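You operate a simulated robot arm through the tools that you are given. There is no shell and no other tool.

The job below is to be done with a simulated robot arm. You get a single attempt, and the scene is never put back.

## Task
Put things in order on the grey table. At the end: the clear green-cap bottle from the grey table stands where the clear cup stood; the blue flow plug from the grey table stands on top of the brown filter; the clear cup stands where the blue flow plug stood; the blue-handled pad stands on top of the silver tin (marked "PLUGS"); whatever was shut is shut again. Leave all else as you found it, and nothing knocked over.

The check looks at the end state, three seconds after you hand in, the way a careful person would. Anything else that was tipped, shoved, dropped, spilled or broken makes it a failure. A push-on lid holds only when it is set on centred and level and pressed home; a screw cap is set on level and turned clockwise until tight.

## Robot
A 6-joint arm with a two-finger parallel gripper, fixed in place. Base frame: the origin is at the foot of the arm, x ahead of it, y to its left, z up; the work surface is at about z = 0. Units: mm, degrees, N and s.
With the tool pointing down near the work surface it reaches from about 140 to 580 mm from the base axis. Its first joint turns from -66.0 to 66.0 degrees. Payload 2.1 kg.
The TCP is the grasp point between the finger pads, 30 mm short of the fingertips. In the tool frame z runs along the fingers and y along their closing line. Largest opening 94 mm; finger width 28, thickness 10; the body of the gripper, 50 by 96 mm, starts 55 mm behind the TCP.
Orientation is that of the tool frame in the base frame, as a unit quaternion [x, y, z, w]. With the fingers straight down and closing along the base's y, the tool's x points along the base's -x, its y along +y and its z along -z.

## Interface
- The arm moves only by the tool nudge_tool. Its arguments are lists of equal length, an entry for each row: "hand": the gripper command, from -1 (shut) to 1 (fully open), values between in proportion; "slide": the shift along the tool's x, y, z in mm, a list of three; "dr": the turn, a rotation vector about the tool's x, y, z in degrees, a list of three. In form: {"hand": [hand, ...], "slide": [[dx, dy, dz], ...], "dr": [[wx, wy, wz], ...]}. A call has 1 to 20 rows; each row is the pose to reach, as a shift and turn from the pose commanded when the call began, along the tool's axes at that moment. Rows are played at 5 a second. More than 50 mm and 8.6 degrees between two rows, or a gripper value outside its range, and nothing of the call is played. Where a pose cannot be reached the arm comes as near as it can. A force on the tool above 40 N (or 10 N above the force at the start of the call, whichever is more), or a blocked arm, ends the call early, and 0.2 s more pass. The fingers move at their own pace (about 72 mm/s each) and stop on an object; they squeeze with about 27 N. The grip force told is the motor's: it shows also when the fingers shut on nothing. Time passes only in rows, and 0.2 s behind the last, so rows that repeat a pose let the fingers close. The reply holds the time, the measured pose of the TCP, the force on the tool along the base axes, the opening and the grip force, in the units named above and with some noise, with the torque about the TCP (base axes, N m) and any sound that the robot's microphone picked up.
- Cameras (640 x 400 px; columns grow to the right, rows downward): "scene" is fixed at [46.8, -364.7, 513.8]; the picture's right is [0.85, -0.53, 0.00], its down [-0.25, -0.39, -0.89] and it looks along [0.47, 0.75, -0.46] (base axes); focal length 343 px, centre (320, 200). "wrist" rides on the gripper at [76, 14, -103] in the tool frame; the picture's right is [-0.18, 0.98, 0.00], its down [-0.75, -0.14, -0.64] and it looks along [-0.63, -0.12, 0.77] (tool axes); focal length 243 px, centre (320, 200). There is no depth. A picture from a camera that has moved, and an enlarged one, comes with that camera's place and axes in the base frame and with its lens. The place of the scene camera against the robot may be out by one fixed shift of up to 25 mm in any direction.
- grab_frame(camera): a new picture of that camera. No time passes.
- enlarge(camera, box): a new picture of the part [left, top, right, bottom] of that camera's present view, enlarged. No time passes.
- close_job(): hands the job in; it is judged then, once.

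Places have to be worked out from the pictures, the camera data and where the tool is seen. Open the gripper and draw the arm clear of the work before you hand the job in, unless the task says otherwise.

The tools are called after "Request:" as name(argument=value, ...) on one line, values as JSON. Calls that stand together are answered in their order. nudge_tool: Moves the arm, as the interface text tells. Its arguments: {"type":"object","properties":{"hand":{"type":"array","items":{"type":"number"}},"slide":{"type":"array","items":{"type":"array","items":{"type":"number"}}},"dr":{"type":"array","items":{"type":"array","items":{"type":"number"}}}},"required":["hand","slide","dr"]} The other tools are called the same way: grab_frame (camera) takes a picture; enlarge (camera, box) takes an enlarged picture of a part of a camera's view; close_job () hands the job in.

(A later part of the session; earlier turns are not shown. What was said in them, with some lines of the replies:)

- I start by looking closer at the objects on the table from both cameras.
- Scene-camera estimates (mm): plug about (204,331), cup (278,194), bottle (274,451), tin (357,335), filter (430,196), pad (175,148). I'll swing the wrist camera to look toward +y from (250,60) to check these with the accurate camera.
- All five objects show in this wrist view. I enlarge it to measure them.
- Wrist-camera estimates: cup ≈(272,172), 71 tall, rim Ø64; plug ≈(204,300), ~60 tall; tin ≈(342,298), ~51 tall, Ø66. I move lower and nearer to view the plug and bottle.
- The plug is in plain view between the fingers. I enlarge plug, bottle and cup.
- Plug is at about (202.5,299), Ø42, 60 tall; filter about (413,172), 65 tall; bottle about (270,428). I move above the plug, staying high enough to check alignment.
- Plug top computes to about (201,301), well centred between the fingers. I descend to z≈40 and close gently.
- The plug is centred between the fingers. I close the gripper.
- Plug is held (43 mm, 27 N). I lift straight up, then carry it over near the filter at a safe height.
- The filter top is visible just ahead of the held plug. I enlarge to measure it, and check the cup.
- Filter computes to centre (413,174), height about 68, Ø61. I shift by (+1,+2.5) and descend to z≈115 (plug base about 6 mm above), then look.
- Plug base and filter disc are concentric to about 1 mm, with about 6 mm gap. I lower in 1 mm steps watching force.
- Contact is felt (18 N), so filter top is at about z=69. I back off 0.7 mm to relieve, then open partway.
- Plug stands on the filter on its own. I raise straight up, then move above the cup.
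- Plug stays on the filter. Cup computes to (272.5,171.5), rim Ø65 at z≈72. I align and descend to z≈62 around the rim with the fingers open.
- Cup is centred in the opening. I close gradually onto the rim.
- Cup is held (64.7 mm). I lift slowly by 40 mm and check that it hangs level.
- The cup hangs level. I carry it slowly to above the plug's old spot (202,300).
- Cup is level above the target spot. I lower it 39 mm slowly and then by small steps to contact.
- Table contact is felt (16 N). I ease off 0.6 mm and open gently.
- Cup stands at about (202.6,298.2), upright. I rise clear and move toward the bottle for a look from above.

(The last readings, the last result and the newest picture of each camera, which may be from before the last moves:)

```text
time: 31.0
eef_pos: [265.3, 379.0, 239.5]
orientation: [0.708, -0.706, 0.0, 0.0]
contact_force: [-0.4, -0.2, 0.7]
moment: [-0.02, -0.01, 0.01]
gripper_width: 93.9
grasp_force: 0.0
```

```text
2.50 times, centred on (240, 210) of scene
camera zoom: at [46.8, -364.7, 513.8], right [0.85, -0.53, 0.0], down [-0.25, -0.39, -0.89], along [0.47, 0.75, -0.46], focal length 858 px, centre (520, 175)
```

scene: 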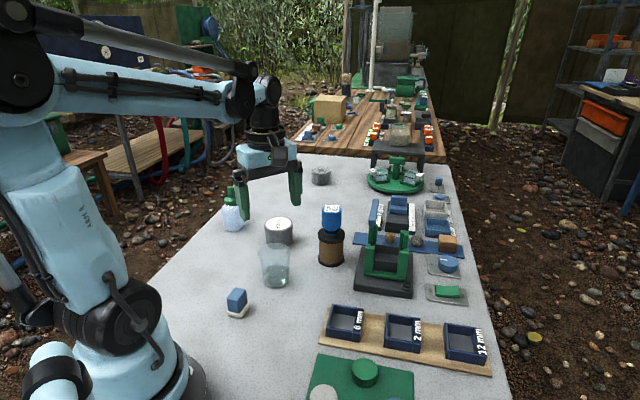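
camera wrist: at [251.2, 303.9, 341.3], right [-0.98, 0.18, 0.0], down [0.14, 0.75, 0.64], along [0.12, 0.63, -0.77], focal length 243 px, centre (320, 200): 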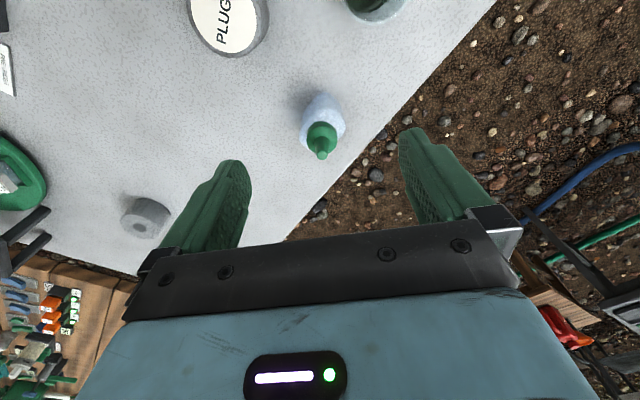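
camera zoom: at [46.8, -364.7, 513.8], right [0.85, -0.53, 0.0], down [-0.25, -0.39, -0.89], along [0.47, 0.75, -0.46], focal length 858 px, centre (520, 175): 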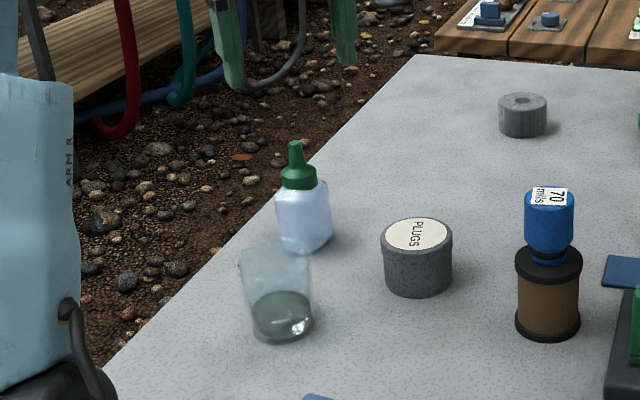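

Request:
enlarge(camera="wrist", box=[280, 80, 370, 170])

Request:
enlarge(camera="scene", box=[210, 175, 270, 240])

```text
4.44 times, centred on (325, 125) of wrist
camera zoom: at [251.2, 303.9, 341.3], right [-0.98, 0.18, 0.0], down [0.14, 0.75, 0.64], along [0.12, 0.63, -0.77], focal length 1078 px, centre (298, 533)
```

zoom: 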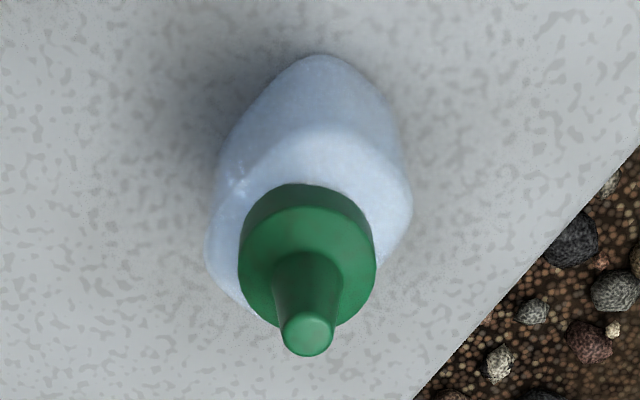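

```text
6.15 times, centred on (240, 208) of scene
camera zoom: at [46.8, -364.7, 513.8], right [0.85, -0.53, 0.0], down [-0.25, -0.39, -0.89], along [0.47, 0.75, -0.46], focal length 2113 px, centre (812, 154)
```

zoom: 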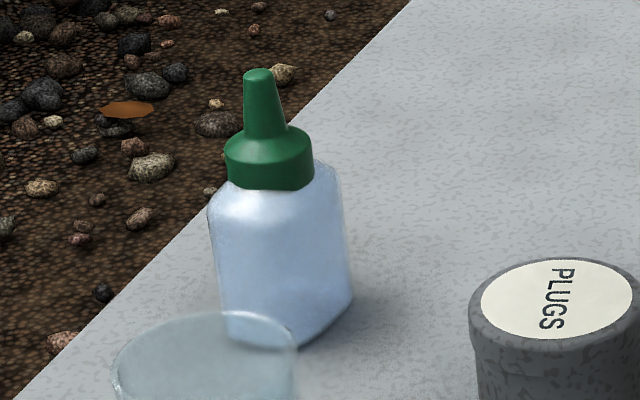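

Bottle axis is about (273,428), tip at ~117 mm; its body seems a rounded rectangle with a face direction turned ~35° from x. I turn the hand +55° over the bottle to get a second view and align to its narrow side.

Request:
nudge_tool(hand=[1, 1, 1, 1, 1, 1, 1, 1, 1], slide=[[-6, -1, 0], [-12, -2, 0], [-18, -3, 0], [-24, -4, 0], [-30, -5, 0], [-36, -6, 0], [-42, -7, 5], [-49.5, -7.7, 10], [-49.5, -7.7, 10]], dr=[[0, 0, 7], [0, 0, 14], [0, 0, 21], [0, 0, 28], [0, 0, 35], [0, 0, 42], [0, 0, 49], [0, 0, 55], [0, 0, 55]])

Request:
grab_frame(camera="wrist")

Request:
enlarge(camera="wrist", box=[270, 40, 390, 140])

```text
time: 33.0
eef_pos: [272.4, 428.3, 228.9]
orientation: [-0.3, 0.954, 0.0, 0.001]
contact_force: [-0.4, -0.5, -0.3]
moment: [-0.01, -0.05, 0.03]
gripper_width: 94.0
grasp_force: 0.1
```

```text
taken
camera wrist: at [200.9, 397.8, 330.8], right [-0.41, 0.91, 0.0], down [0.7, 0.32, 0.64], along [0.59, 0.26, -0.77], focal length 243 px, centre (320, 200)
```

wrist: 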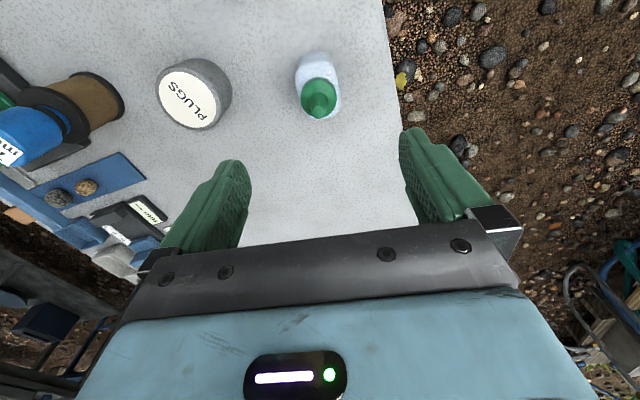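

```text
4.00 times, centred on (330, 90) of wrist
camera zoom: at [200.9, 397.8, 330.8], right [-0.41, 0.91, 0.0], down [0.7, 0.32, 0.64], along [0.59, 0.26, -0.77], focal length 970 px, centre (280, 640)
```

zoom: 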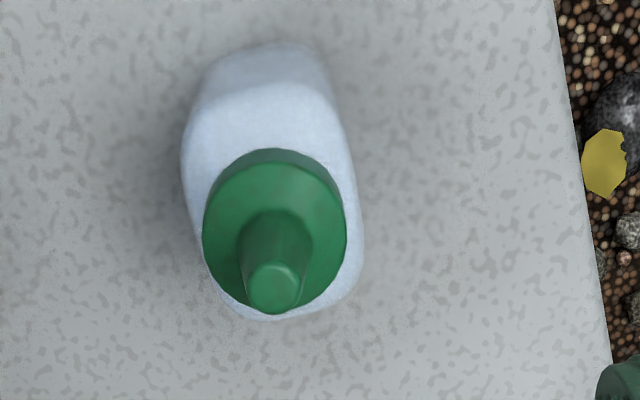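

Second view confirms: rectangle ~56×42, centre (273,427.5), now aligned with the hand (narrow side along the closing line). I descend to z≈85 first, then check.

Request:
nudge_tool(hand=[1, 1, 1, 1, 1, 1, 1, 1], slide=[[0, -1, 20], [0, -1, 45], [0, -1, 70], [0, -1, 95], [0, -1, 115], [0, -1, 130], [0, -1, 144], [0, -1, 144]], dr=[[0, 0, 0], [0, 0, 0], [0, 0, 0], [0, 0, 0], [0, 0, 0], [0, 0, 0], [0, 0, 0], [0, 0, 0]])

Request:
grab_frame(camera="wrist")

Request:
enlarge(camera="scene", box=[180, 140, 300, 250])

```text
time: 34.8
eef_pos: [272.0, 429.1, 84.8]
orientation: [-0.301, 0.954, 0.001, 0.001]
contact_force: [-0.2, 0.2, 1.1]
moment: [-0.04, 0.03, 0.02]
gripper_width: 93.9
grasp_force: 0.1
```

```text
taken
camera wrist: at [201.9, 397.1, 186.9], right [-0.41, 0.91, 0.0], down [0.7, 0.32, 0.64], along [0.59, 0.27, -0.77], focal length 243 px, centre (320, 200)
```

wrist: 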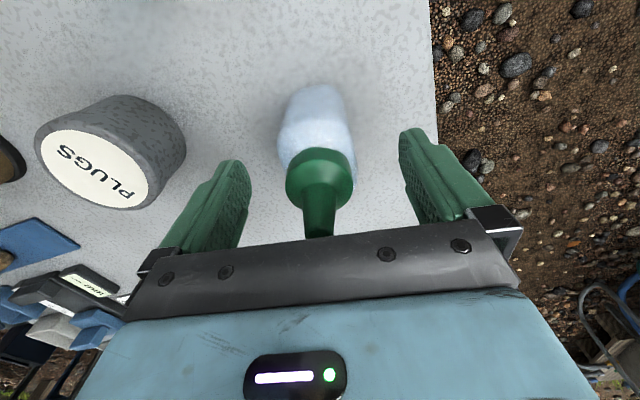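

```text
3.64 times, centred on (240, 195) of scene
camera zoom: at [46.8, -364.7, 513.8], right [0.85, -0.53, 0.0], down [-0.25, -0.39, -0.89], along [0.47, 0.75, -0.46], focal length 1248 px, centre (611, 218)
```

zoom: 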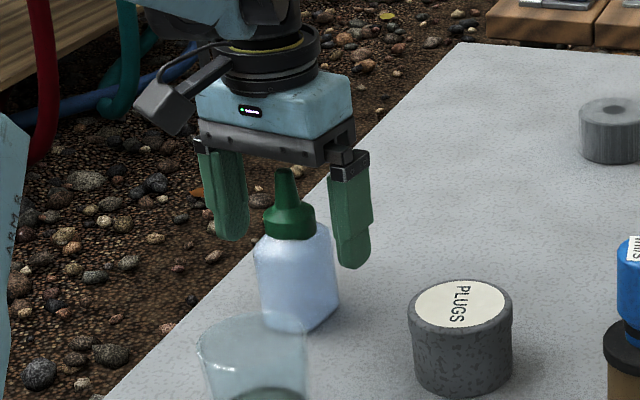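

The cap axis falls at column 319 — centred. I descend a further 16 mm and close.

Request:
nudge_tool(hand=[1, 1, 1, 1, 0.6, 0.3, 0.05, -0.1, -1, -1, -1], slide=[[0, 0, 6], [0, 0, 12], [0, 0, 16], [0, 0, 16], [0, 0, 16], [0, 0, 16], [0, 0, 16], [0, 0, 16], [0, 0, 16], [0, 0, 16], [0, 0, 16]], dr=[[0, 0, 0], [0, 0, 0], [0, 0, 0], [0, 0, 0], [0, 0, 0], [0, 0, 0], [0, 0, 0], [0, 0, 0], [0, 0, 0], [0, 0, 0], [0, 0, 0]])

Request:
grab_frame(camera="wrist")

Request:
enlarge(camera="scene", box=[180, 140, 300, 250])

```text
time: 37.2
eef_pos: [273.4, 428.0, 69.9]
orientation: [-0.3, 0.954, 0.0, 0.002]
contact_force: [0.2, -0.9, -0.8]
moment: [-0.03, -0.02, -0.03]
gripper_width: 47.0
grasp_force: 27.1
```

```text
taken
camera wrist: at [202.1, 397.1, 171.2], right [-0.41, 0.91, 0.0], down [0.7, 0.32, 0.64], along [0.59, 0.27, -0.77], focal length 243 px, centre (320, 200)
```

wrist: 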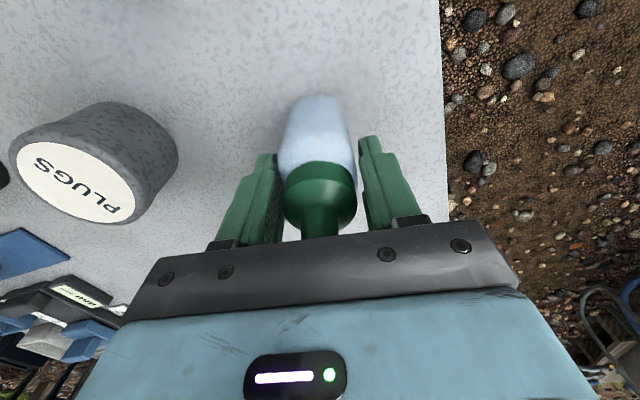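

```text
3.64 times, centred on (240, 195) of scene
camera zoom: at [46.8, -364.7, 513.8], right [0.85, -0.53, 0.0], down [-0.25, -0.39, -0.89], along [0.47, 0.75, -0.46], focal length 1248 px, centre (611, 218)
```

zoom: 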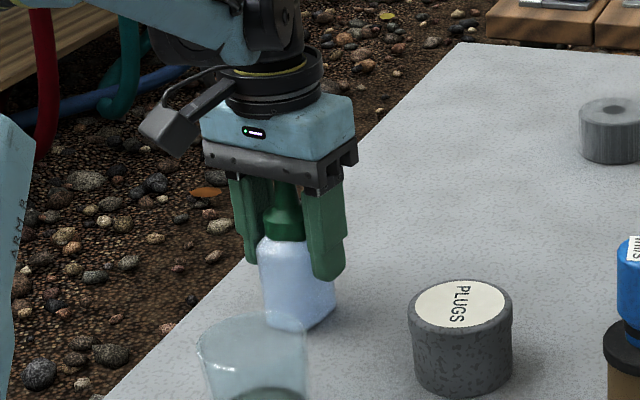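

Bottle is gripped (47 mm). I lift it slowly first and check.

Request:
nudge_tool(hand=[-1, -1, -1, -1, -1, -1, -1, -1, -1], slide=[[0, 0, -3], [0, 0, -10], [0, 0, -22], [0, 0, -40], [0, 0, -60], [0, 0, -80], [0, 0, -98], [0, 0, -108], [0, 0, -110]], dr=[[0, 0, 0], [0, 0, 0], [0, 0, 0], [0, 0, 0], [0, 0, 0], [0, 0, 0], [0, 0, 0], [0, 0, 0], [0, 0, 0]])

Request:
grab_frame(camera="wrist")

Request:
enlarge(camera="scene", box=[180, 100, 300, 220])

```text
time: 39.2
eef_pos: [273.3, 427.8, 179.8]
orientation: [-0.301, 0.953, 0.001, 0.001]
contact_force: [0.4, -0.3, -0.7]
moment: [-0.03, -0.01, -0.02]
gripper_width: 47.2
grasp_force: 26.7
```

```text
taken
camera wrist: at [202.2, 396.8, 281.5], right [-0.41, 0.91, 0.0], down [0.7, 0.32, 0.64], along [0.59, 0.27, -0.77], focal length 243 px, centre (320, 200)
```

wrist: 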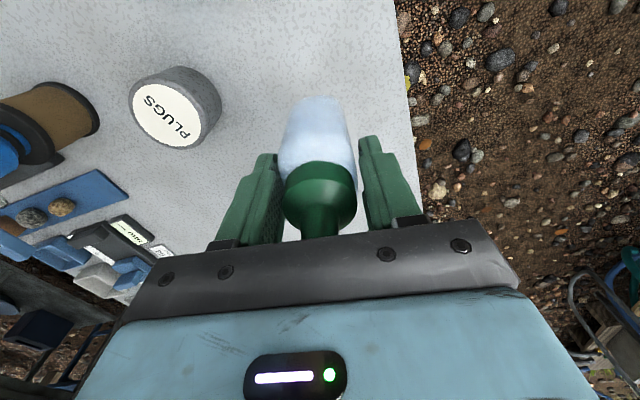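

```text
3.33 times, centred on (240, 160) of scene
camera zoom: at [46.8, -364.7, 513.8], right [0.85, -0.53, 0.0], down [-0.25, -0.39, -0.89], along [0.47, 0.75, -0.46], focal length 1144 px, centre (587, 333)
```

zoom: 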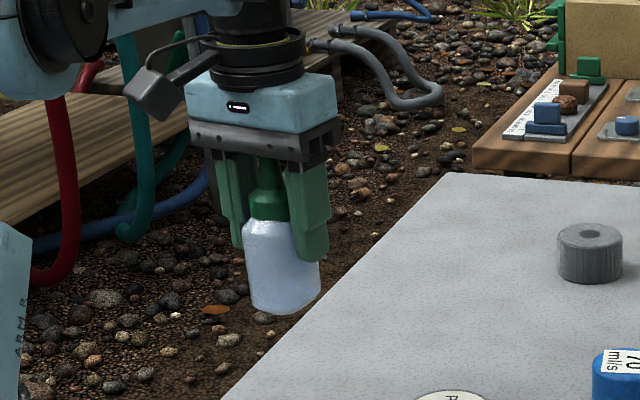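

Bottle hangs upright. I carry it at height to above the cup's old spot (272.5,171.5).

Request:
nudge_tool(hand=[-1, -1, -1, -1, -1, -1, -1, -1, -1, -1, -1, -1, -1, -1], slide=[[3, -4.2, 0], [9, -12.8, 0], [19, -26.9, 0], [32, -45.3, 0], [47, -66.6, 0], [62, -87.8, 0], [77, -109.1, 0], [92, -130.3, 0], [107, -151.6, 0], [121, -171.4, 0], [133, -188.4, 0], [142, -201.1, 0], [147.9, -209.5, 0], [147.9, -209.5, 0]], dr=[[0, 0, 0], [0, 0, 0], [0, 0, 0], [0, 0, 0], [0, 0, 0], [0, 0, 0], [0, 0, 0], [0, 0, 0], [0, 0, 0], [0, 0, 0], [0, 0, 0], [0, 0, 0], [0, 0, 0], [0, 0, 0]])

Request:
grab_frame(camera="wrist")

Request:
grab_frame(camera="scene")

```text
time: 42.2
eef_pos: [272.4, 171.0, 178.1]
orientation: [-0.3, 0.954, 0.0, 0.001]
contact_force: [-0.1, 0.3, -0.6]
moment: [-0.01, 0.0, 0.03]
gripper_width: 46.8
grasp_force: 26.8
```

```text
taken
camera wrist: at [201.2, 139.9, 280.8], right [-0.41, 0.91, 0.0], down [0.7, 0.32, 0.64], along [0.59, 0.27, -0.77], focal length 243 px, centre (320, 200)
```

wrist: 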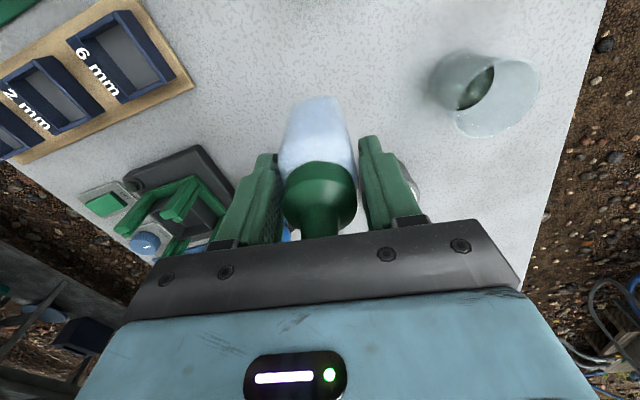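

```text
taken
```

scene: 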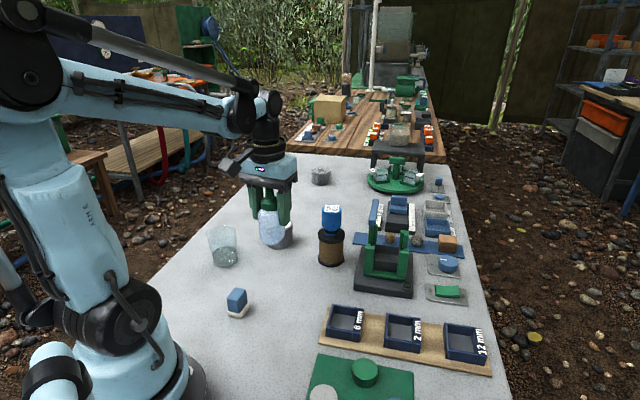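

Bottle is above the target. I lower it 105 mm, then finish in small steps.

Request:
nudge_tool(hand=[-1, -1, -1, -1, -1, -1, -1, -1, -1, -1], slide=[[0, 0.5, 5], [0, 0.5, 18], [0, 0.5, 36], [0, 0.5, 56], [0, 0.5, 74], [0, 0.5, 90], [0, 0.5, 100], [0, 0.5, 105], [0, 0.5, 107], [0, 0.5, 107]], dr=[[0, 0, 0], [0, 0, 0], [0, 0, 0], [0, 0, 0], [0, 0, 0], [0, 0, 0], [0, 0, 0], [0, 0, 0], [0, 0, 0], [0, 0, 0]])

Request:
nudge_tool(hand=[-1, -1, -1], slide=[[0, 0, 1], [0, 0, 1.8], [0, 0, 1.8]], dr=[[0, 0, 0], [0, 0, 0], [0, 0, 0]])

Request:
enlarge(camera="scene", box=[200, 180, 340, 300])

```text
time: 44.4
eef_pos: [272.0, 171.2, 72.3]
orientation: [-0.301, 0.954, 0.001, 0.001]
contact_force: [-0.4, 0.3, -0.4]
moment: [-0.05, -0.02, 0.01]
gripper_width: 46.8
grasp_force: 27.4
```

```text
time: 45.2
eef_pos: [271.6, 172.6, 70.9]
orientation: [-0.301, 0.954, 0.0, 0.001]
contact_force: [-0.7, -0.1, -0.4]
moment: [-0.02, 0.0, 0.0]
gripper_width: 47.0
grasp_force: 26.9
```

```text
3.33 times, centred on (270, 240) of scene
camera zoom: at [46.8, -364.7, 513.8], right [0.85, -0.53, 0.0], down [-0.25, -0.39, -0.89], along [0.47, 0.75, -0.46], focal length 1144 px, centre (487, 67)
```

zoom: 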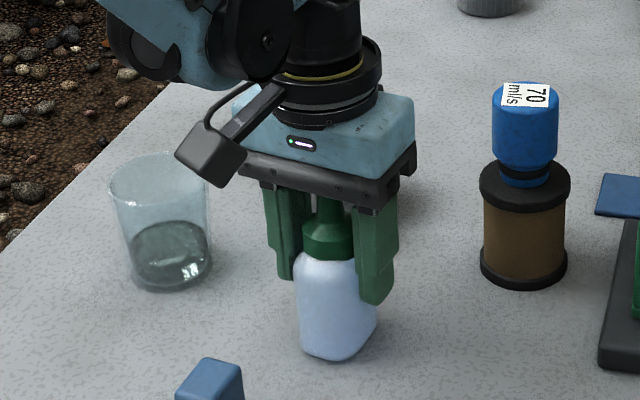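

No contact yet; the gap is about 1 mm. I lower in 0.5 mm steps.

Request:
nudge_tool(hand=[-1, -1, -1, -1], slide=[[0, 0, 0.5], [0, 0, 1], [0, 0, 1.5], [0, 0, 1.5]], dr=[[0, 0, 0], [0, 0, 0], [0, 0, 0], [0, 0, 0]])

```text
time: 46.2
eef_pos: [272.5, 172.0, 69.6]
orientation: [-0.301, 0.954, 0.001, 0.0]
contact_force: [-0.6, -0.4, 18.5]
moment: [-0.01, 0.07, 0.04]
gripper_width: 47.3
grasp_force: 27.4
```

Contact (18 N). I ease off 0.6 mm and open gently.

Request:
nudge_tool(hand=[-1, -1, 0.02, 0.12, 0.3, 0.5, 0.5], slide=[[0, 0, -0.6], [0, 0, -0.6], [0, 0, -0.6], [0, 0, -0.6], [0, 0, -0.6], [0, 0, -0.6], [0, 0, -0.6]], dr=[[0, 0, 0], [0, 0, 0], [0, 0, 0], [0, 0, 0], [0, 0, 0], [0, 0, 0], [0, 0, 0]])

Request:
grab_frame(camera="wrist")

Request:
enlarge(camera="scene", box=[200, 180, 340, 300])

```text
time: 47.8
eef_pos: [272.6, 172.4, 69.2]
orientation: [-0.301, 0.954, 0.0, 0.0]
contact_force: [0.1, -0.6, 0.3]
moment: [0.01, 0.03, 0.04]
gripper_width: 70.6
grasp_force: 0.0
```

```text
taken
camera wrist: at [200.8, 140.9, 171.5], right [-0.41, 0.91, 0.0], down [0.7, 0.32, 0.64], along [0.59, 0.27, -0.77], focal length 243 px, centre (320, 200)
```

wrist: 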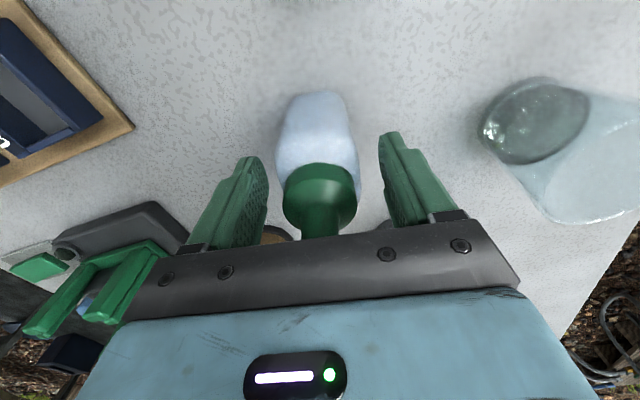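

```text
3.33 times, centred on (270, 240) of scene
camera zoom: at [46.8, -364.7, 513.8], right [0.85, -0.53, 0.0], down [-0.25, -0.39, -0.89], along [0.47, 0.75, -0.46], focal length 1144 px, centre (487, 67)
```

zoom: 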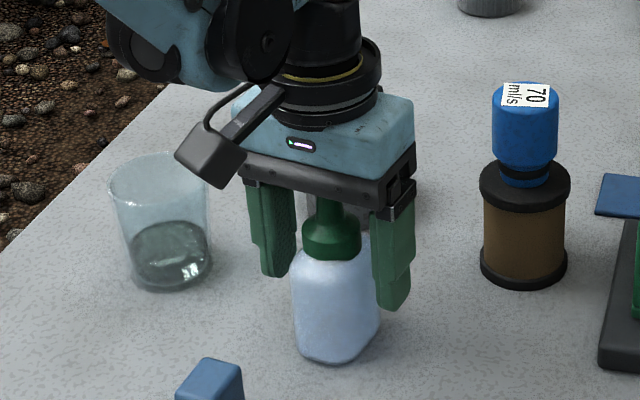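

Bottle stands on its own at the cup's spot. I rise straight up, then go over the pad with the hand turned back 55° for a view.

Request:
nudge_tool(hand=[0.5, 0.5, 0.5, 0.5, 0.5, 1, 1, 1, 1, 1, 1, 1, 1, 1], slide=[[0, 0, -10], [0, 0, -30], [0, 0, -60], [0, 0, -100], [0, 0, -140], [15, 3, -140], [30, 6, -140], [45, 10, -140], [60, 14, -140], [75, 17, -140], [90, 20, -140], [100, 23, -140], [104.8, 24.1, -140], [104.8, 24.1, -140]], dr=[[0, 0, 0], [0, 0, 0], [0, 0, 0], [0, 0, 0], [0, 0, 0], [0, 0, -7], [0, 0, -14], [0, 0, -21], [0, 0, -28], [0, 0, -35], [0, 0, -42], [0, 0, -49], [0, 0, -55], [0, 0, -55]])

Request:
grab_frame(camera="wrist")

Request:
grab_frame(camera="scene")

```text
time: 50.8
eef_pos: [172.2, 131.6, 208.8]
orientation: [-0.707, 0.707, -0.001, 0.001]
contact_force: [0.0, 0.1, -0.2]
moment: [0.03, 0.0, 0.01]
gripper_width: 94.0
grasp_force: 0.1
```

```text
taken
camera wrist: at [157.9, 55.9, 311.4], right [-0.98, 0.18, 0.0], down [0.14, 0.75, 0.64], along [0.12, 0.63, -0.77], focal length 243 px, centre (320, 200)
```

wrist: 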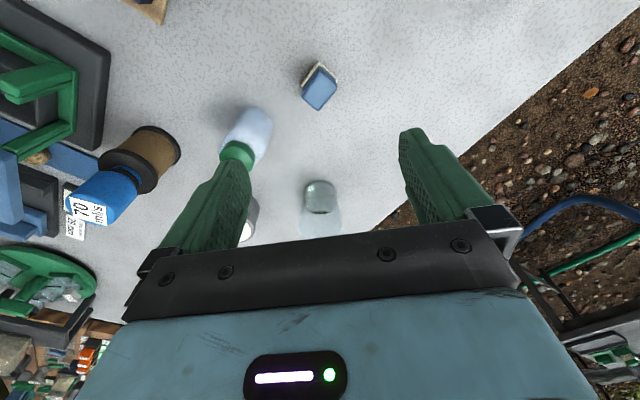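

```text
taken
```

scene: 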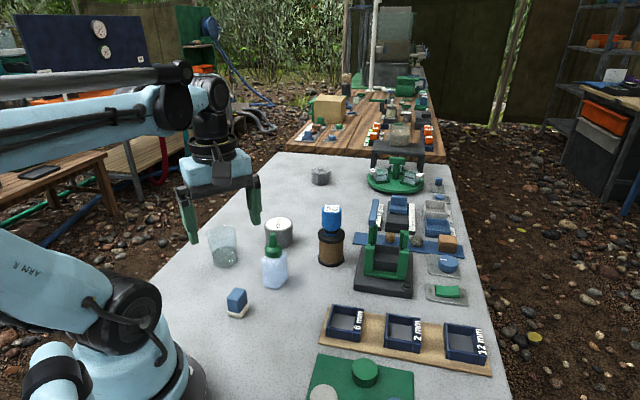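

Request:
enlarge(camera="wrist", box=[290, 55, 350, 120])

Request:
enlarge(camera="scene", box=[215, 280, 260, 325])

```text
6.15 times, centred on (320, 88) of wrist
camera zoom: at [157.9, 55.9, 311.4], right [-0.98, 0.18, 0.0], down [0.14, 0.75, 0.64], along [0.12, 0.63, -0.77], focal length 1493 px, centre (320, 892)
```

zoom: 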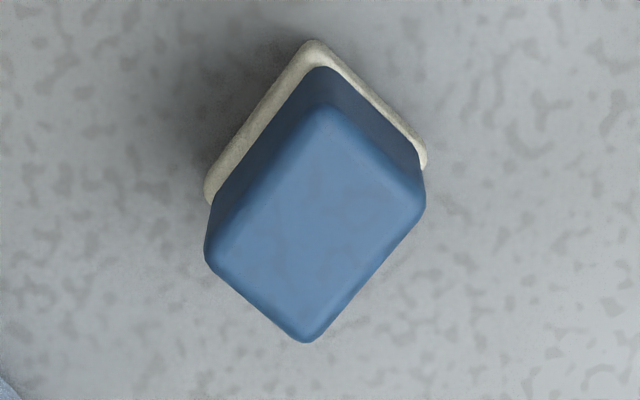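

```text
8.89 times, centred on (238, 302) of scene
camera zoom: at [46.8, -364.7, 513.8], right [0.85, -0.53, 0.0], down [-0.25, -0.39, -0.89], along [0.47, 0.75, -0.46], focal length 3052 px, centre (1053, -711)
```

zoom: 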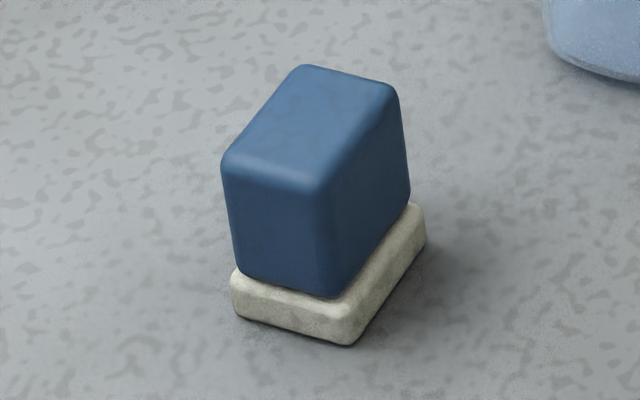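

Pad: centre about (173.5,132), handle top 31×22 mm at z≈41, long axis at ≈40°. I turn the hand −40° so the fingers close along the long axis with flat contact, and recheck.

Request:
nudge_tool(hand=[1, 1, 1, 1, 1, 1, 1], slide=[[0, 0, 10], [0, -0.5, 20], [0, -1, 30], [-0.4, -1.3, 40], [-0.4, -1.3, 50], [-0.4, -1.3, 60], [-0.4, -1.3, 60]], dr=[[0, 0, -8], [0, 0, -16], [0, 0, -24], [0, 0, -32], [0, 0, -40], [0, 0, -40], [0, 0, -40]])

Request:
grab_frame(camera="wrist")

Request:
enlarge(camera="wrist", box=[270, 40, 390, 140])

Request:
grab_frame(camera="scene")

```text
time: 52.4
eef_pos: [173.1, 131.9, 148.8]
orientation: [0.907, -0.422, 0.0, -0.001]
contact_force: [-0.7, 0.0, -0.1]
moment: [-0.04, -0.01, -0.03]
gripper_width: 94.0
grasp_force: 0.0
```

```text
taken
camera wrist: at [210.7, 65.3, 251.4], right [-0.87, -0.49, 0.0], down [-0.38, 0.67, 0.64], along [-0.31, 0.56, -0.77], focal length 243 px, centre (320, 200)
```

wrist: 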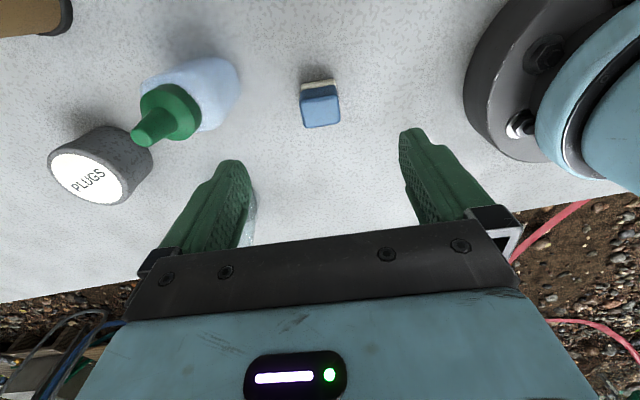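

```text
4.00 times, centred on (330, 90) of wrist
camera zoom: at [210.7, 65.3, 251.4], right [-0.87, -0.49, 0.0], down [-0.38, 0.67, 0.64], along [-0.31, 0.56, -0.77], focal length 970 px, centre (280, 640)
```

zoom: 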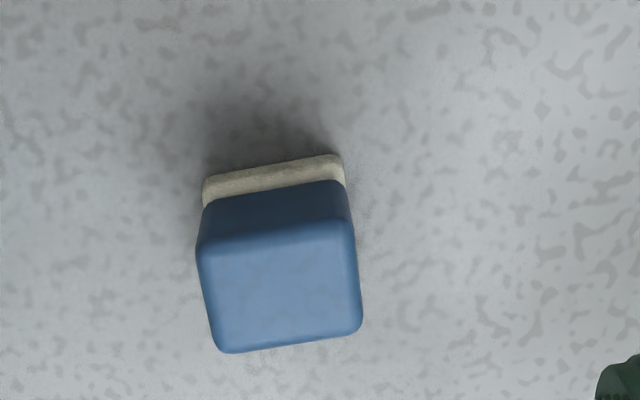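

```text
taken
```

scene: 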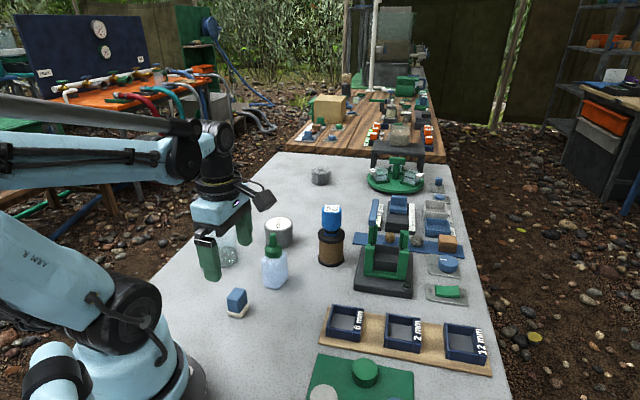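

Pad centre confirmed near (174,131.6), aligned with the hand within ~2°. I descend to z≈43 so that fingertips stay above the white pad, then look.

Request:
nudge_tool(hand=[1, 1, 1, 1, 1, 1, 1], slide=[[0.8, -0.5, 20], [0.8, -0.5, 42], [0.8, -0.5, 62], [0.8, -0.5, 80], [0.8, -0.5, 95], [0.8, -0.5, 105.5], [0.8, -0.5, 105.5]], dr=[[0, 0, 0], [0, 0, 0], [0, 0, 0], [0, 0, 0], [0, 0, 0], [0, 0, 0], [0, 0, 0]])

Request:
grab_frame(camera="wrist")

Request:
enlarge(camera="scene", box=[190, 250, 290, 340])

```text
time: 54.0
eef_pos: [174.0, 131.3, 43.0]
orientation: [0.906, -0.423, 0.001, -0.001]
contact_force: [0.7, -0.9, 0.4]
moment: [-0.03, 0.01, -0.03]
gripper_width: 93.9
grasp_force: 0.2
```

```text
taken
camera wrist: at [212.6, 65.3, 145.5], right [-0.87, -0.49, 0.0], down [-0.38, 0.67, 0.64], along [-0.31, 0.56, -0.77], focal length 243 px, centre (320, 200)
```

wrist: 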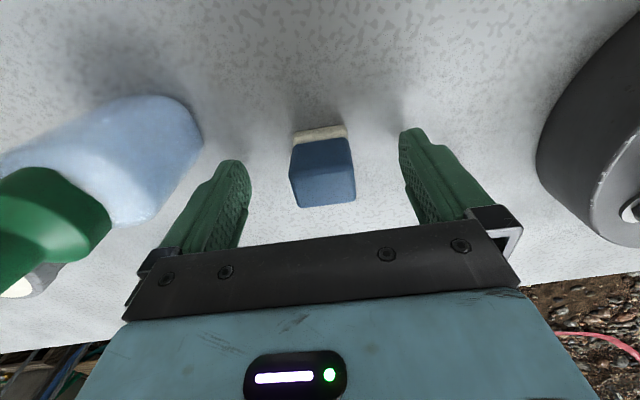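

```text
4.44 times, centred on (240, 295) of scene
camera zoom: at [46.8, -364.7, 513.8], right [0.85, -0.53, 0.0], down [-0.25, -0.39, -0.89], along [0.47, 0.75, -0.46], focal length 1526 px, centre (676, -222)
```

zoom: 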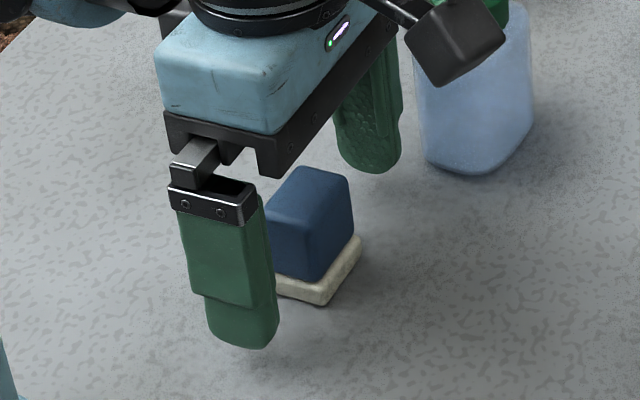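

Fingers straddle the handle with tips above the pad. I close.

Request:
nudge_tool(hand=[0.5, 0.1, -0.15, -0.28, -0.4, -1, -1, -1], slide=[[0, 0, 0], [0, 0, 0], [0, 0, 0], [0, 0, 0], [0, 0, 0], [0, 0, 0], [0, 0, 0], [0, 0, 0]], dr=[[0, 0, 0], [0, 0, 0], [0, 0, 0], [0, 0, 0], [0, 0, 0], [0, 0, 0], [0, 0, 0], [0, 0, 0]])

Request:
grab_frame(camera="wrist")

Request:
enlarge(camera="scene", box=[190, 250, 290, 340])

```text
time: 55.8
eef_pos: [174.4, 131.7, 43.6]
orientation: [0.906, -0.423, 0.001, 0.0]
contact_force: [-0.7, 0.6, 0.1]
moment: [-0.04, 0.0, -0.03]
gripper_width: 37.3
grasp_force: 27.6
```

```text
taken
camera wrist: at [212.6, 65.3, 145.7], right [-0.87, -0.49, 0.0], down [-0.38, 0.67, 0.64], along [-0.31, 0.56, -0.77], focal length 243 px, centre (320, 200)
```

wrist: 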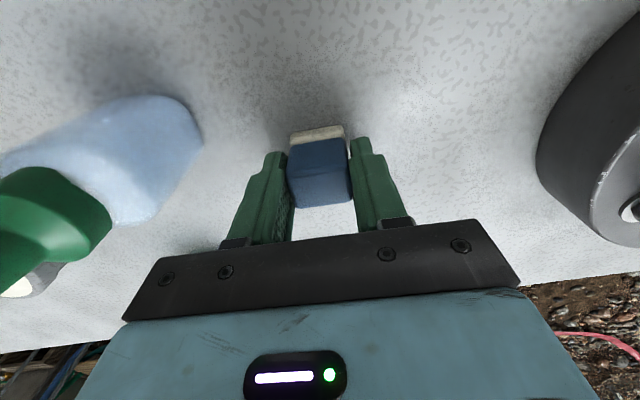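

```text
4.44 times, centred on (240, 295) of scene
camera zoom: at [46.8, -364.7, 513.8], right [0.85, -0.53, 0.0], down [-0.25, -0.39, -0.89], along [0.47, 0.75, -0.46], focal length 1526 px, centre (676, -222)
```

zoom: 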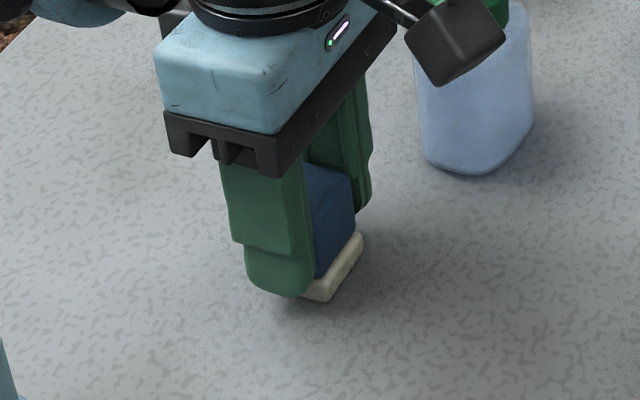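

Handle is gripped (37 mm). I lift to z≈203 and carry it over the tin.

Request:
nudge_tool(hand=[-1, -1, -1, -1, -1, -1, -1, -1, -1, -1, -1, -1, -1, -1], slide=[[0, 0, -4], [0, 0, -20], [0, 0, -50], [0, 0, -85], [0, 0, -120], [0, 0, -150], [-1, -15, -160], [-4, -45, -160], [-7, -80, -160], [-10, -115, -160], [-13, -150, -160], [-16, -190, -160], [-19.5, -225, -160], [-20, -236, -160]], dr=[[0, 0, 0], [0, 0, 0], [0, 0, 0], [0, 0, 0], [0, 0, 0], [0, 0, 0], [0, 0, 0], [0, 0, 0], [0, 0, 0], [0, 0, 0], [0, 0, 0], [0, 0, 0], [0, 0, 0], [0, 0, 0]])

Request:
grab_frame(camera="wrist")

Request:
grab_frame(camera="scene")

```text
time: 58.8
eef_pos: [342.0, 297.7, 203.6]
orientation: [0.906, -0.423, 0.001, -0.001]
contact_force: [0.0, 0.2, -0.5]
moment: [-0.03, -0.01, 0.04]
gripper_width: 37.8
grasp_force: 27.5
```

```text
taken
camera wrist: at [380.2, 231.8, 305.8], right [-0.87, -0.49, 0.0], down [-0.38, 0.67, 0.64], along [-0.31, 0.56, -0.77], focal length 243 px, centre (320, 200)
```

wrist: 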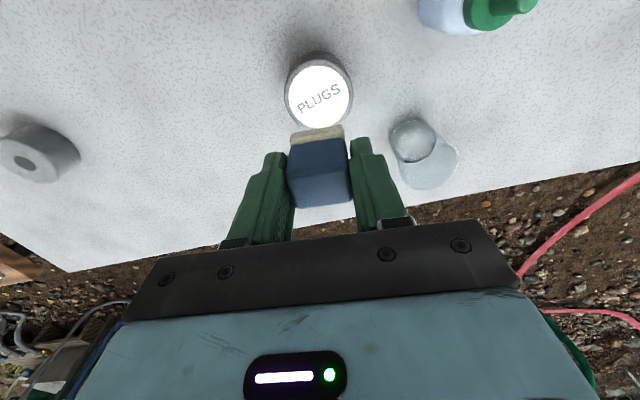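

```text
taken
```

scene: 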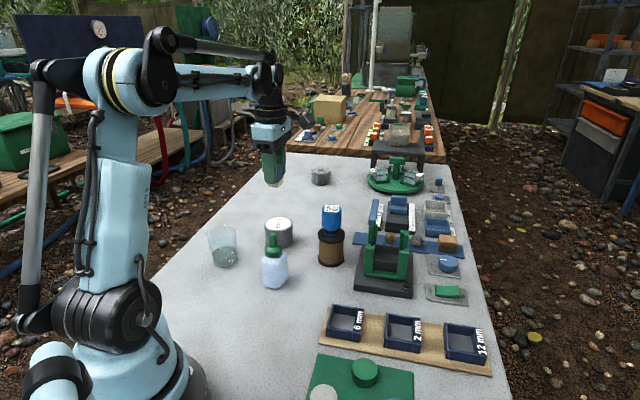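

Request:
enlarge(camera="wrist", box=[260, 40, 380, 140])

Request:
enlarge(camera="wrist", box=[260, 100, 400, 220])

```text
4.00 times, centred on (320, 90) of wrist
camera zoom: at [380.2, 231.8, 305.8], right [-0.87, -0.49, 0.0], down [-0.38, 0.67, 0.64], along [-0.31, 0.56, -0.77], focal length 970 px, centre (320, 640)
```

zoom: 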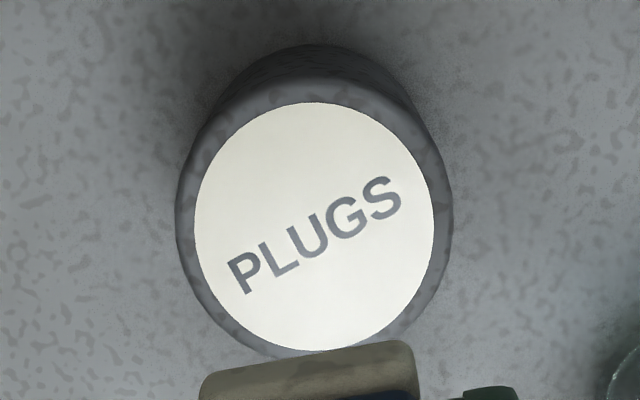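

```text
3.33 times, centred on (330, 160) of wrist
camera zoom: at [380.2, 231.8, 305.8], right [-0.87, -0.49, 0.0], down [-0.38, 0.67, 0.64], along [-0.31, 0.56, -0.77], focal length 809 px, centre (287, 333)
```

zoom: 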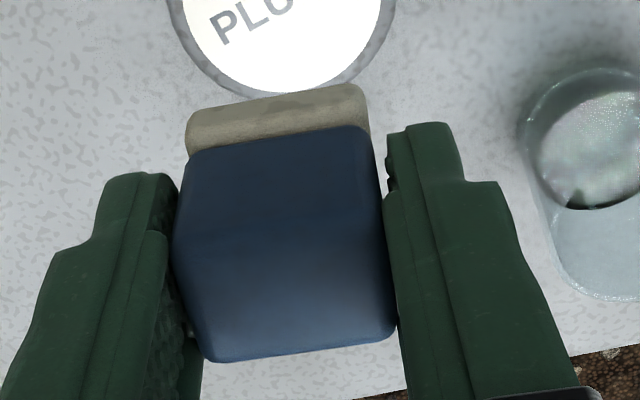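

Tin centre computes to (344,299), top at about z=52. I shift by (+2,+1) and descend to z≈103, then check.

Request:
nudge_tool(hand=[-1, -1, -1, -1, -1, -1, -1, -1], slide=[[0.3, -2.4, 10], [0.3, -2.4, 30], [0.3, -2.4, 50], [0.3, -2.4, 70], [0.3, -2.4, 85], [0.3, -2.4, 95], [0.3, -2.4, 100], [0.3, -2.4, 100]], dr=[[0, 0, 0], [0, 0, 0], [0, 0, 0], [0, 0, 0], [0, 0, 0], [0, 0, 0], [0, 0, 0], [0, 0, 0]])

Request:
enlarge(camera="wrist", box=[230, 40, 410, 220])

Request:
enlarge(camera="scene", box=[220, 160, 340, 270])

```text
time: 60.6
eef_pos: [343.9, 299.9, 103.4]
orientation: [0.906, -0.423, 0.0, -0.001]
contact_force: [-0.8, -0.1, -0.4]
moment: [0.0, 0.0, 0.01]
gripper_width: 37.3
grasp_force: 27.1
```

```text
2.22 times, centred on (320, 130) of wrist
camera zoom: at [382.3, 233.7, 206.1], right [-0.87, -0.49, 0.0], down [-0.38, 0.67, 0.64], along [-0.31, 0.56, -0.77], focal length 539 px, centre (320, 356)
```

zoom: 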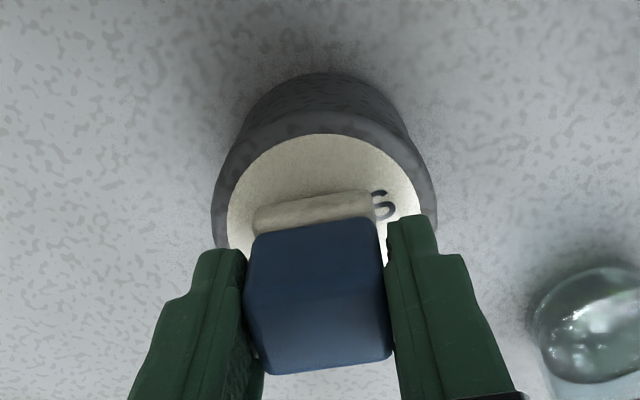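

```text
3.64 times, centred on (280, 215) of scene
camera zoom: at [46.8, -364.7, 513.8], right [0.85, -0.53, 0.0], down [-0.25, -0.39, -0.89], along [0.47, 0.75, -0.46], focal length 1248 px, centre (466, 146)
```

zoom: 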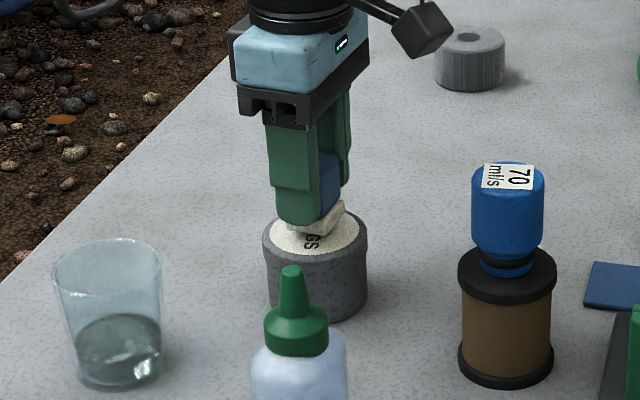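

Pad and lid are concentric within about 1–2 mm. I lower 6 mm, then step to contact.

Request:
nudge_tool(hand=[-1, -1, -1, -1, -1], slide=[[0, 0, 2], [0, 0, 4], [0, 0, 5], [0, 0, 6], [0, 0, 6]], dr=[[0, 0, 0], [0, 0, 0], [0, 0, 0], [0, 0, 0], [0, 0, 0]])

Request:
enlarge(camera="scene", box=[250, 190, 310, 250])

```text
time: 61.8
eef_pos: [345.3, 301.2, 98.9]
orientation: [0.907, -0.422, 0.0, 0.0]
contact_force: [0.2, 0.3, -0.5]
moment: [0.01, 0.01, 0.0]
gripper_width: 37.2
grasp_force: 26.9
```

```text
6.67 times, centred on (280, 220) of scene
camera zoom: at [46.8, -364.7, 513.8], right [0.85, -0.53, 0.0], down [-0.25, -0.39, -0.89], along [0.47, 0.75, -0.46], focal length 2289 px, centre (587, 67)
```

zoom: 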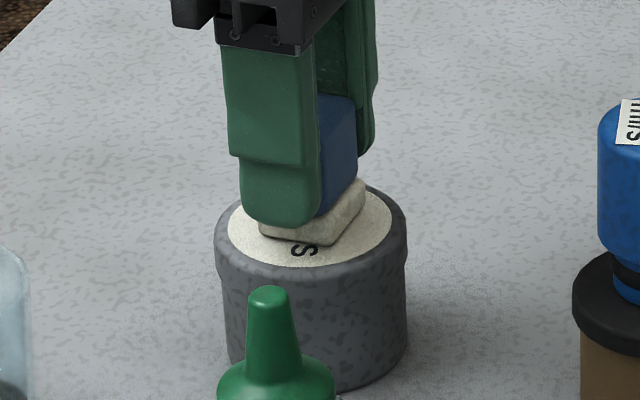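

No contact yet. I continue in sub-millimetre steps.

Request:
nudge_tool(hand=[-1, -1, -1], slide=[[0, 0, 0.7], [0, 0, 1.4], [0, 0, 1.4]], dr=[[0, 0, 0], [0, 0, 0], [0, 0, 0]])

```text
time: 62.6
eef_pos: [344.9, 300.1, 98.1]
orientation: [0.906, -0.423, 0.0, -0.001]
contact_force: [-1.3, 0.1, 19.6]
moment: [-0.01, 0.05, -0.01]
gripper_width: 37.3
grasp_force: 27.0
```

Contact (20 N). I ease off 0.7 mm and open gently.

Request:
nudge_tool(hand=[-1, -1, -0.18, -0.08, 0.1, 0.3, 0.5, 0.5], slide=[[0, 0, -0.6], [0, 0, -0.7], [0, 0, -0.7], [0, 0, -0.7], [0, 0, -0.7], [0, 0, -0.7], [0, 0, -0.7], [0, 0, -0.7]], dr=[[0, 0, 0], [0, 0, 0], [0, 0, 0], [0, 0, 0], [0, 0, 0], [0, 0, 0], [0, 0, 0], [0, 0, 0]])

Request:
enlarge(camera="scene", box=[250, 190, 310, 250])

Request:
enlarge(camera="wrist", box=[230, 40, 410, 220])

```text
time: 64.4
eef_pos: [344.9, 300.9, 96.5]
orientation: [0.906, -0.423, 0.001, -0.001]
contact_force: [0.6, 0.4, -0.3]
moment: [-0.01, 0.03, -0.03]
gripper_width: 70.3
grasp_force: 0.1
```

```text
6.67 times, centred on (280, 220) of scene
camera zoom: at [46.8, -364.7, 513.8], right [0.85, -0.53, 0.0], down [-0.25, -0.39, -0.89], along [0.47, 0.75, -0.46], focal length 2289 px, centre (587, 67)
```

zoom: 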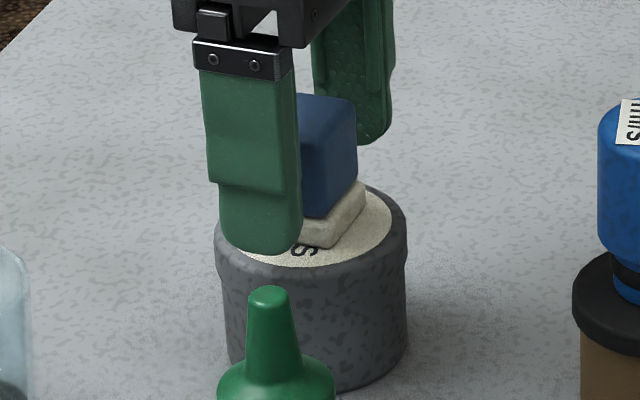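

```text
2.22 times, centred on (320, 130) of wrist
camera zoom: at [382.3, 233.5, 199.2], right [-0.87, -0.49, 0.0], down [-0.38, 0.67, 0.64], along [-0.31, 0.56, -0.77], focal length 539 px, centre (320, 356)
```

zoom: 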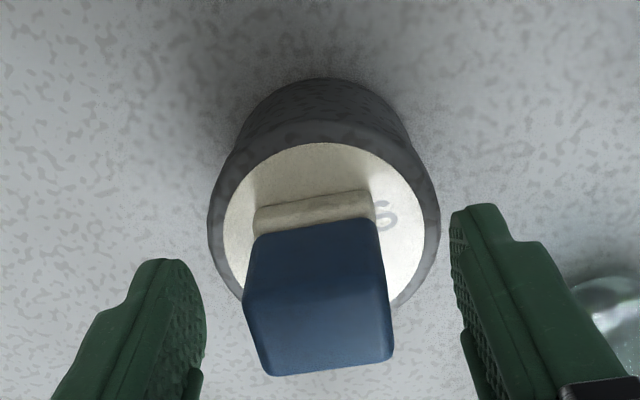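

Pad stands free on the tin, well within the lid. I rise straight up and back off, then check everything.

Request:
nudge_tool(hand=[0.5, 0.5, 0.5, 0.5, 0.5, 1, 1, 1, 1, 1], slide=[[0, 0, -8], [0, 0, -25], [0, 0, -50], [0, 0, -85], [0, 0, -125], [0, 0, -165], [25, 25, -190], [55, 55, -200], [80, 90, -200], [90, 100, -200]], dr=[[0, 0, 0], [0, 0, 0], [0, 0, 0], [0, 0, 0], [0, 0, 0], [0, 0, 0], [0, 0, 7], [0, 0, 14], [0, 0, 21], [0, 0, 28]])

Request:
grab_frame(camera="wrist")

Request:
grab_frame(camera="scene")

Request:
enlarge(camera="scene", box=[190, 150, 370, 330])

```text
time: 66.6
eef_pos: [326.9, 165.1, 298.5]
orientation: [0.777, -0.63, 0.0, 0.0]
contact_force: [0.4, -0.1, 0.3]
moment: [-0.03, 0.0, -0.03]
gripper_width: 94.2
grasp_force: 0.0
```

```text
taken
camera wrist: at [327.3, 89.7, 400.0], right [-1.0, -0.02, 0.0], down [-0.02, 0.77, 0.64], along [-0.01, 0.64, -0.77], focal length 243 px, centre (320, 200)
```

wrist: 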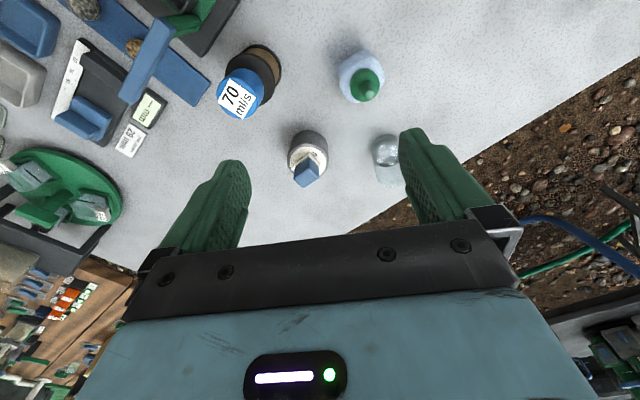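

```text
taken
```

scene: 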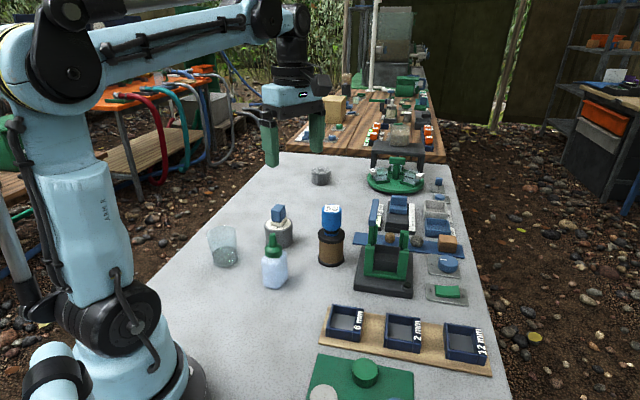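

```text
2.22 times, centred on (280, 240) of scene
camera zoom: at [46.8, -364.7, 513.8], right [0.85, -0.53, 0.0], down [-0.25, -0.39, -0.89], along [0.47, 0.75, -0.46], focal length 763 px, centre (409, 111)
```

zoom: 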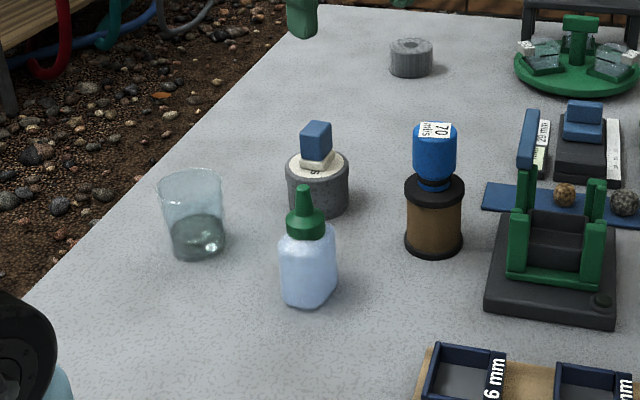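

Every item is in its place: the cup is on the plug's spot and the bottle on the cup's spot. The plug stands on the filter and the pad on the tin; the tin and the bottle were never opened. The gripper is open and clear, so I hand in.

Request:
close_job()

```text
The job is handed in.
```

The job is handed in, and the last pictures before that showed everything where you asked. I have no result from the check itself.

- **Bottle:** the green-cap bottle stands upright where the clear cup stood, within about 1 mm.
- **Flow plug:** it stands on top of the brown filter, centred to about 1 mm.
- **Cup:** it stands upright where the flow plug stood, about 1.5 mm off, and stayed level with its liquid the whole way.
- **Pad:** the blue-handled pad stands on the lid of the "PLUGS" tin, well inside the rim.

The tin and the bottle cap were never opened, so there was nothing to shut again. Nothing else on the table was touched or moved as far as the pictures show. The gripper is open and clear of the work.
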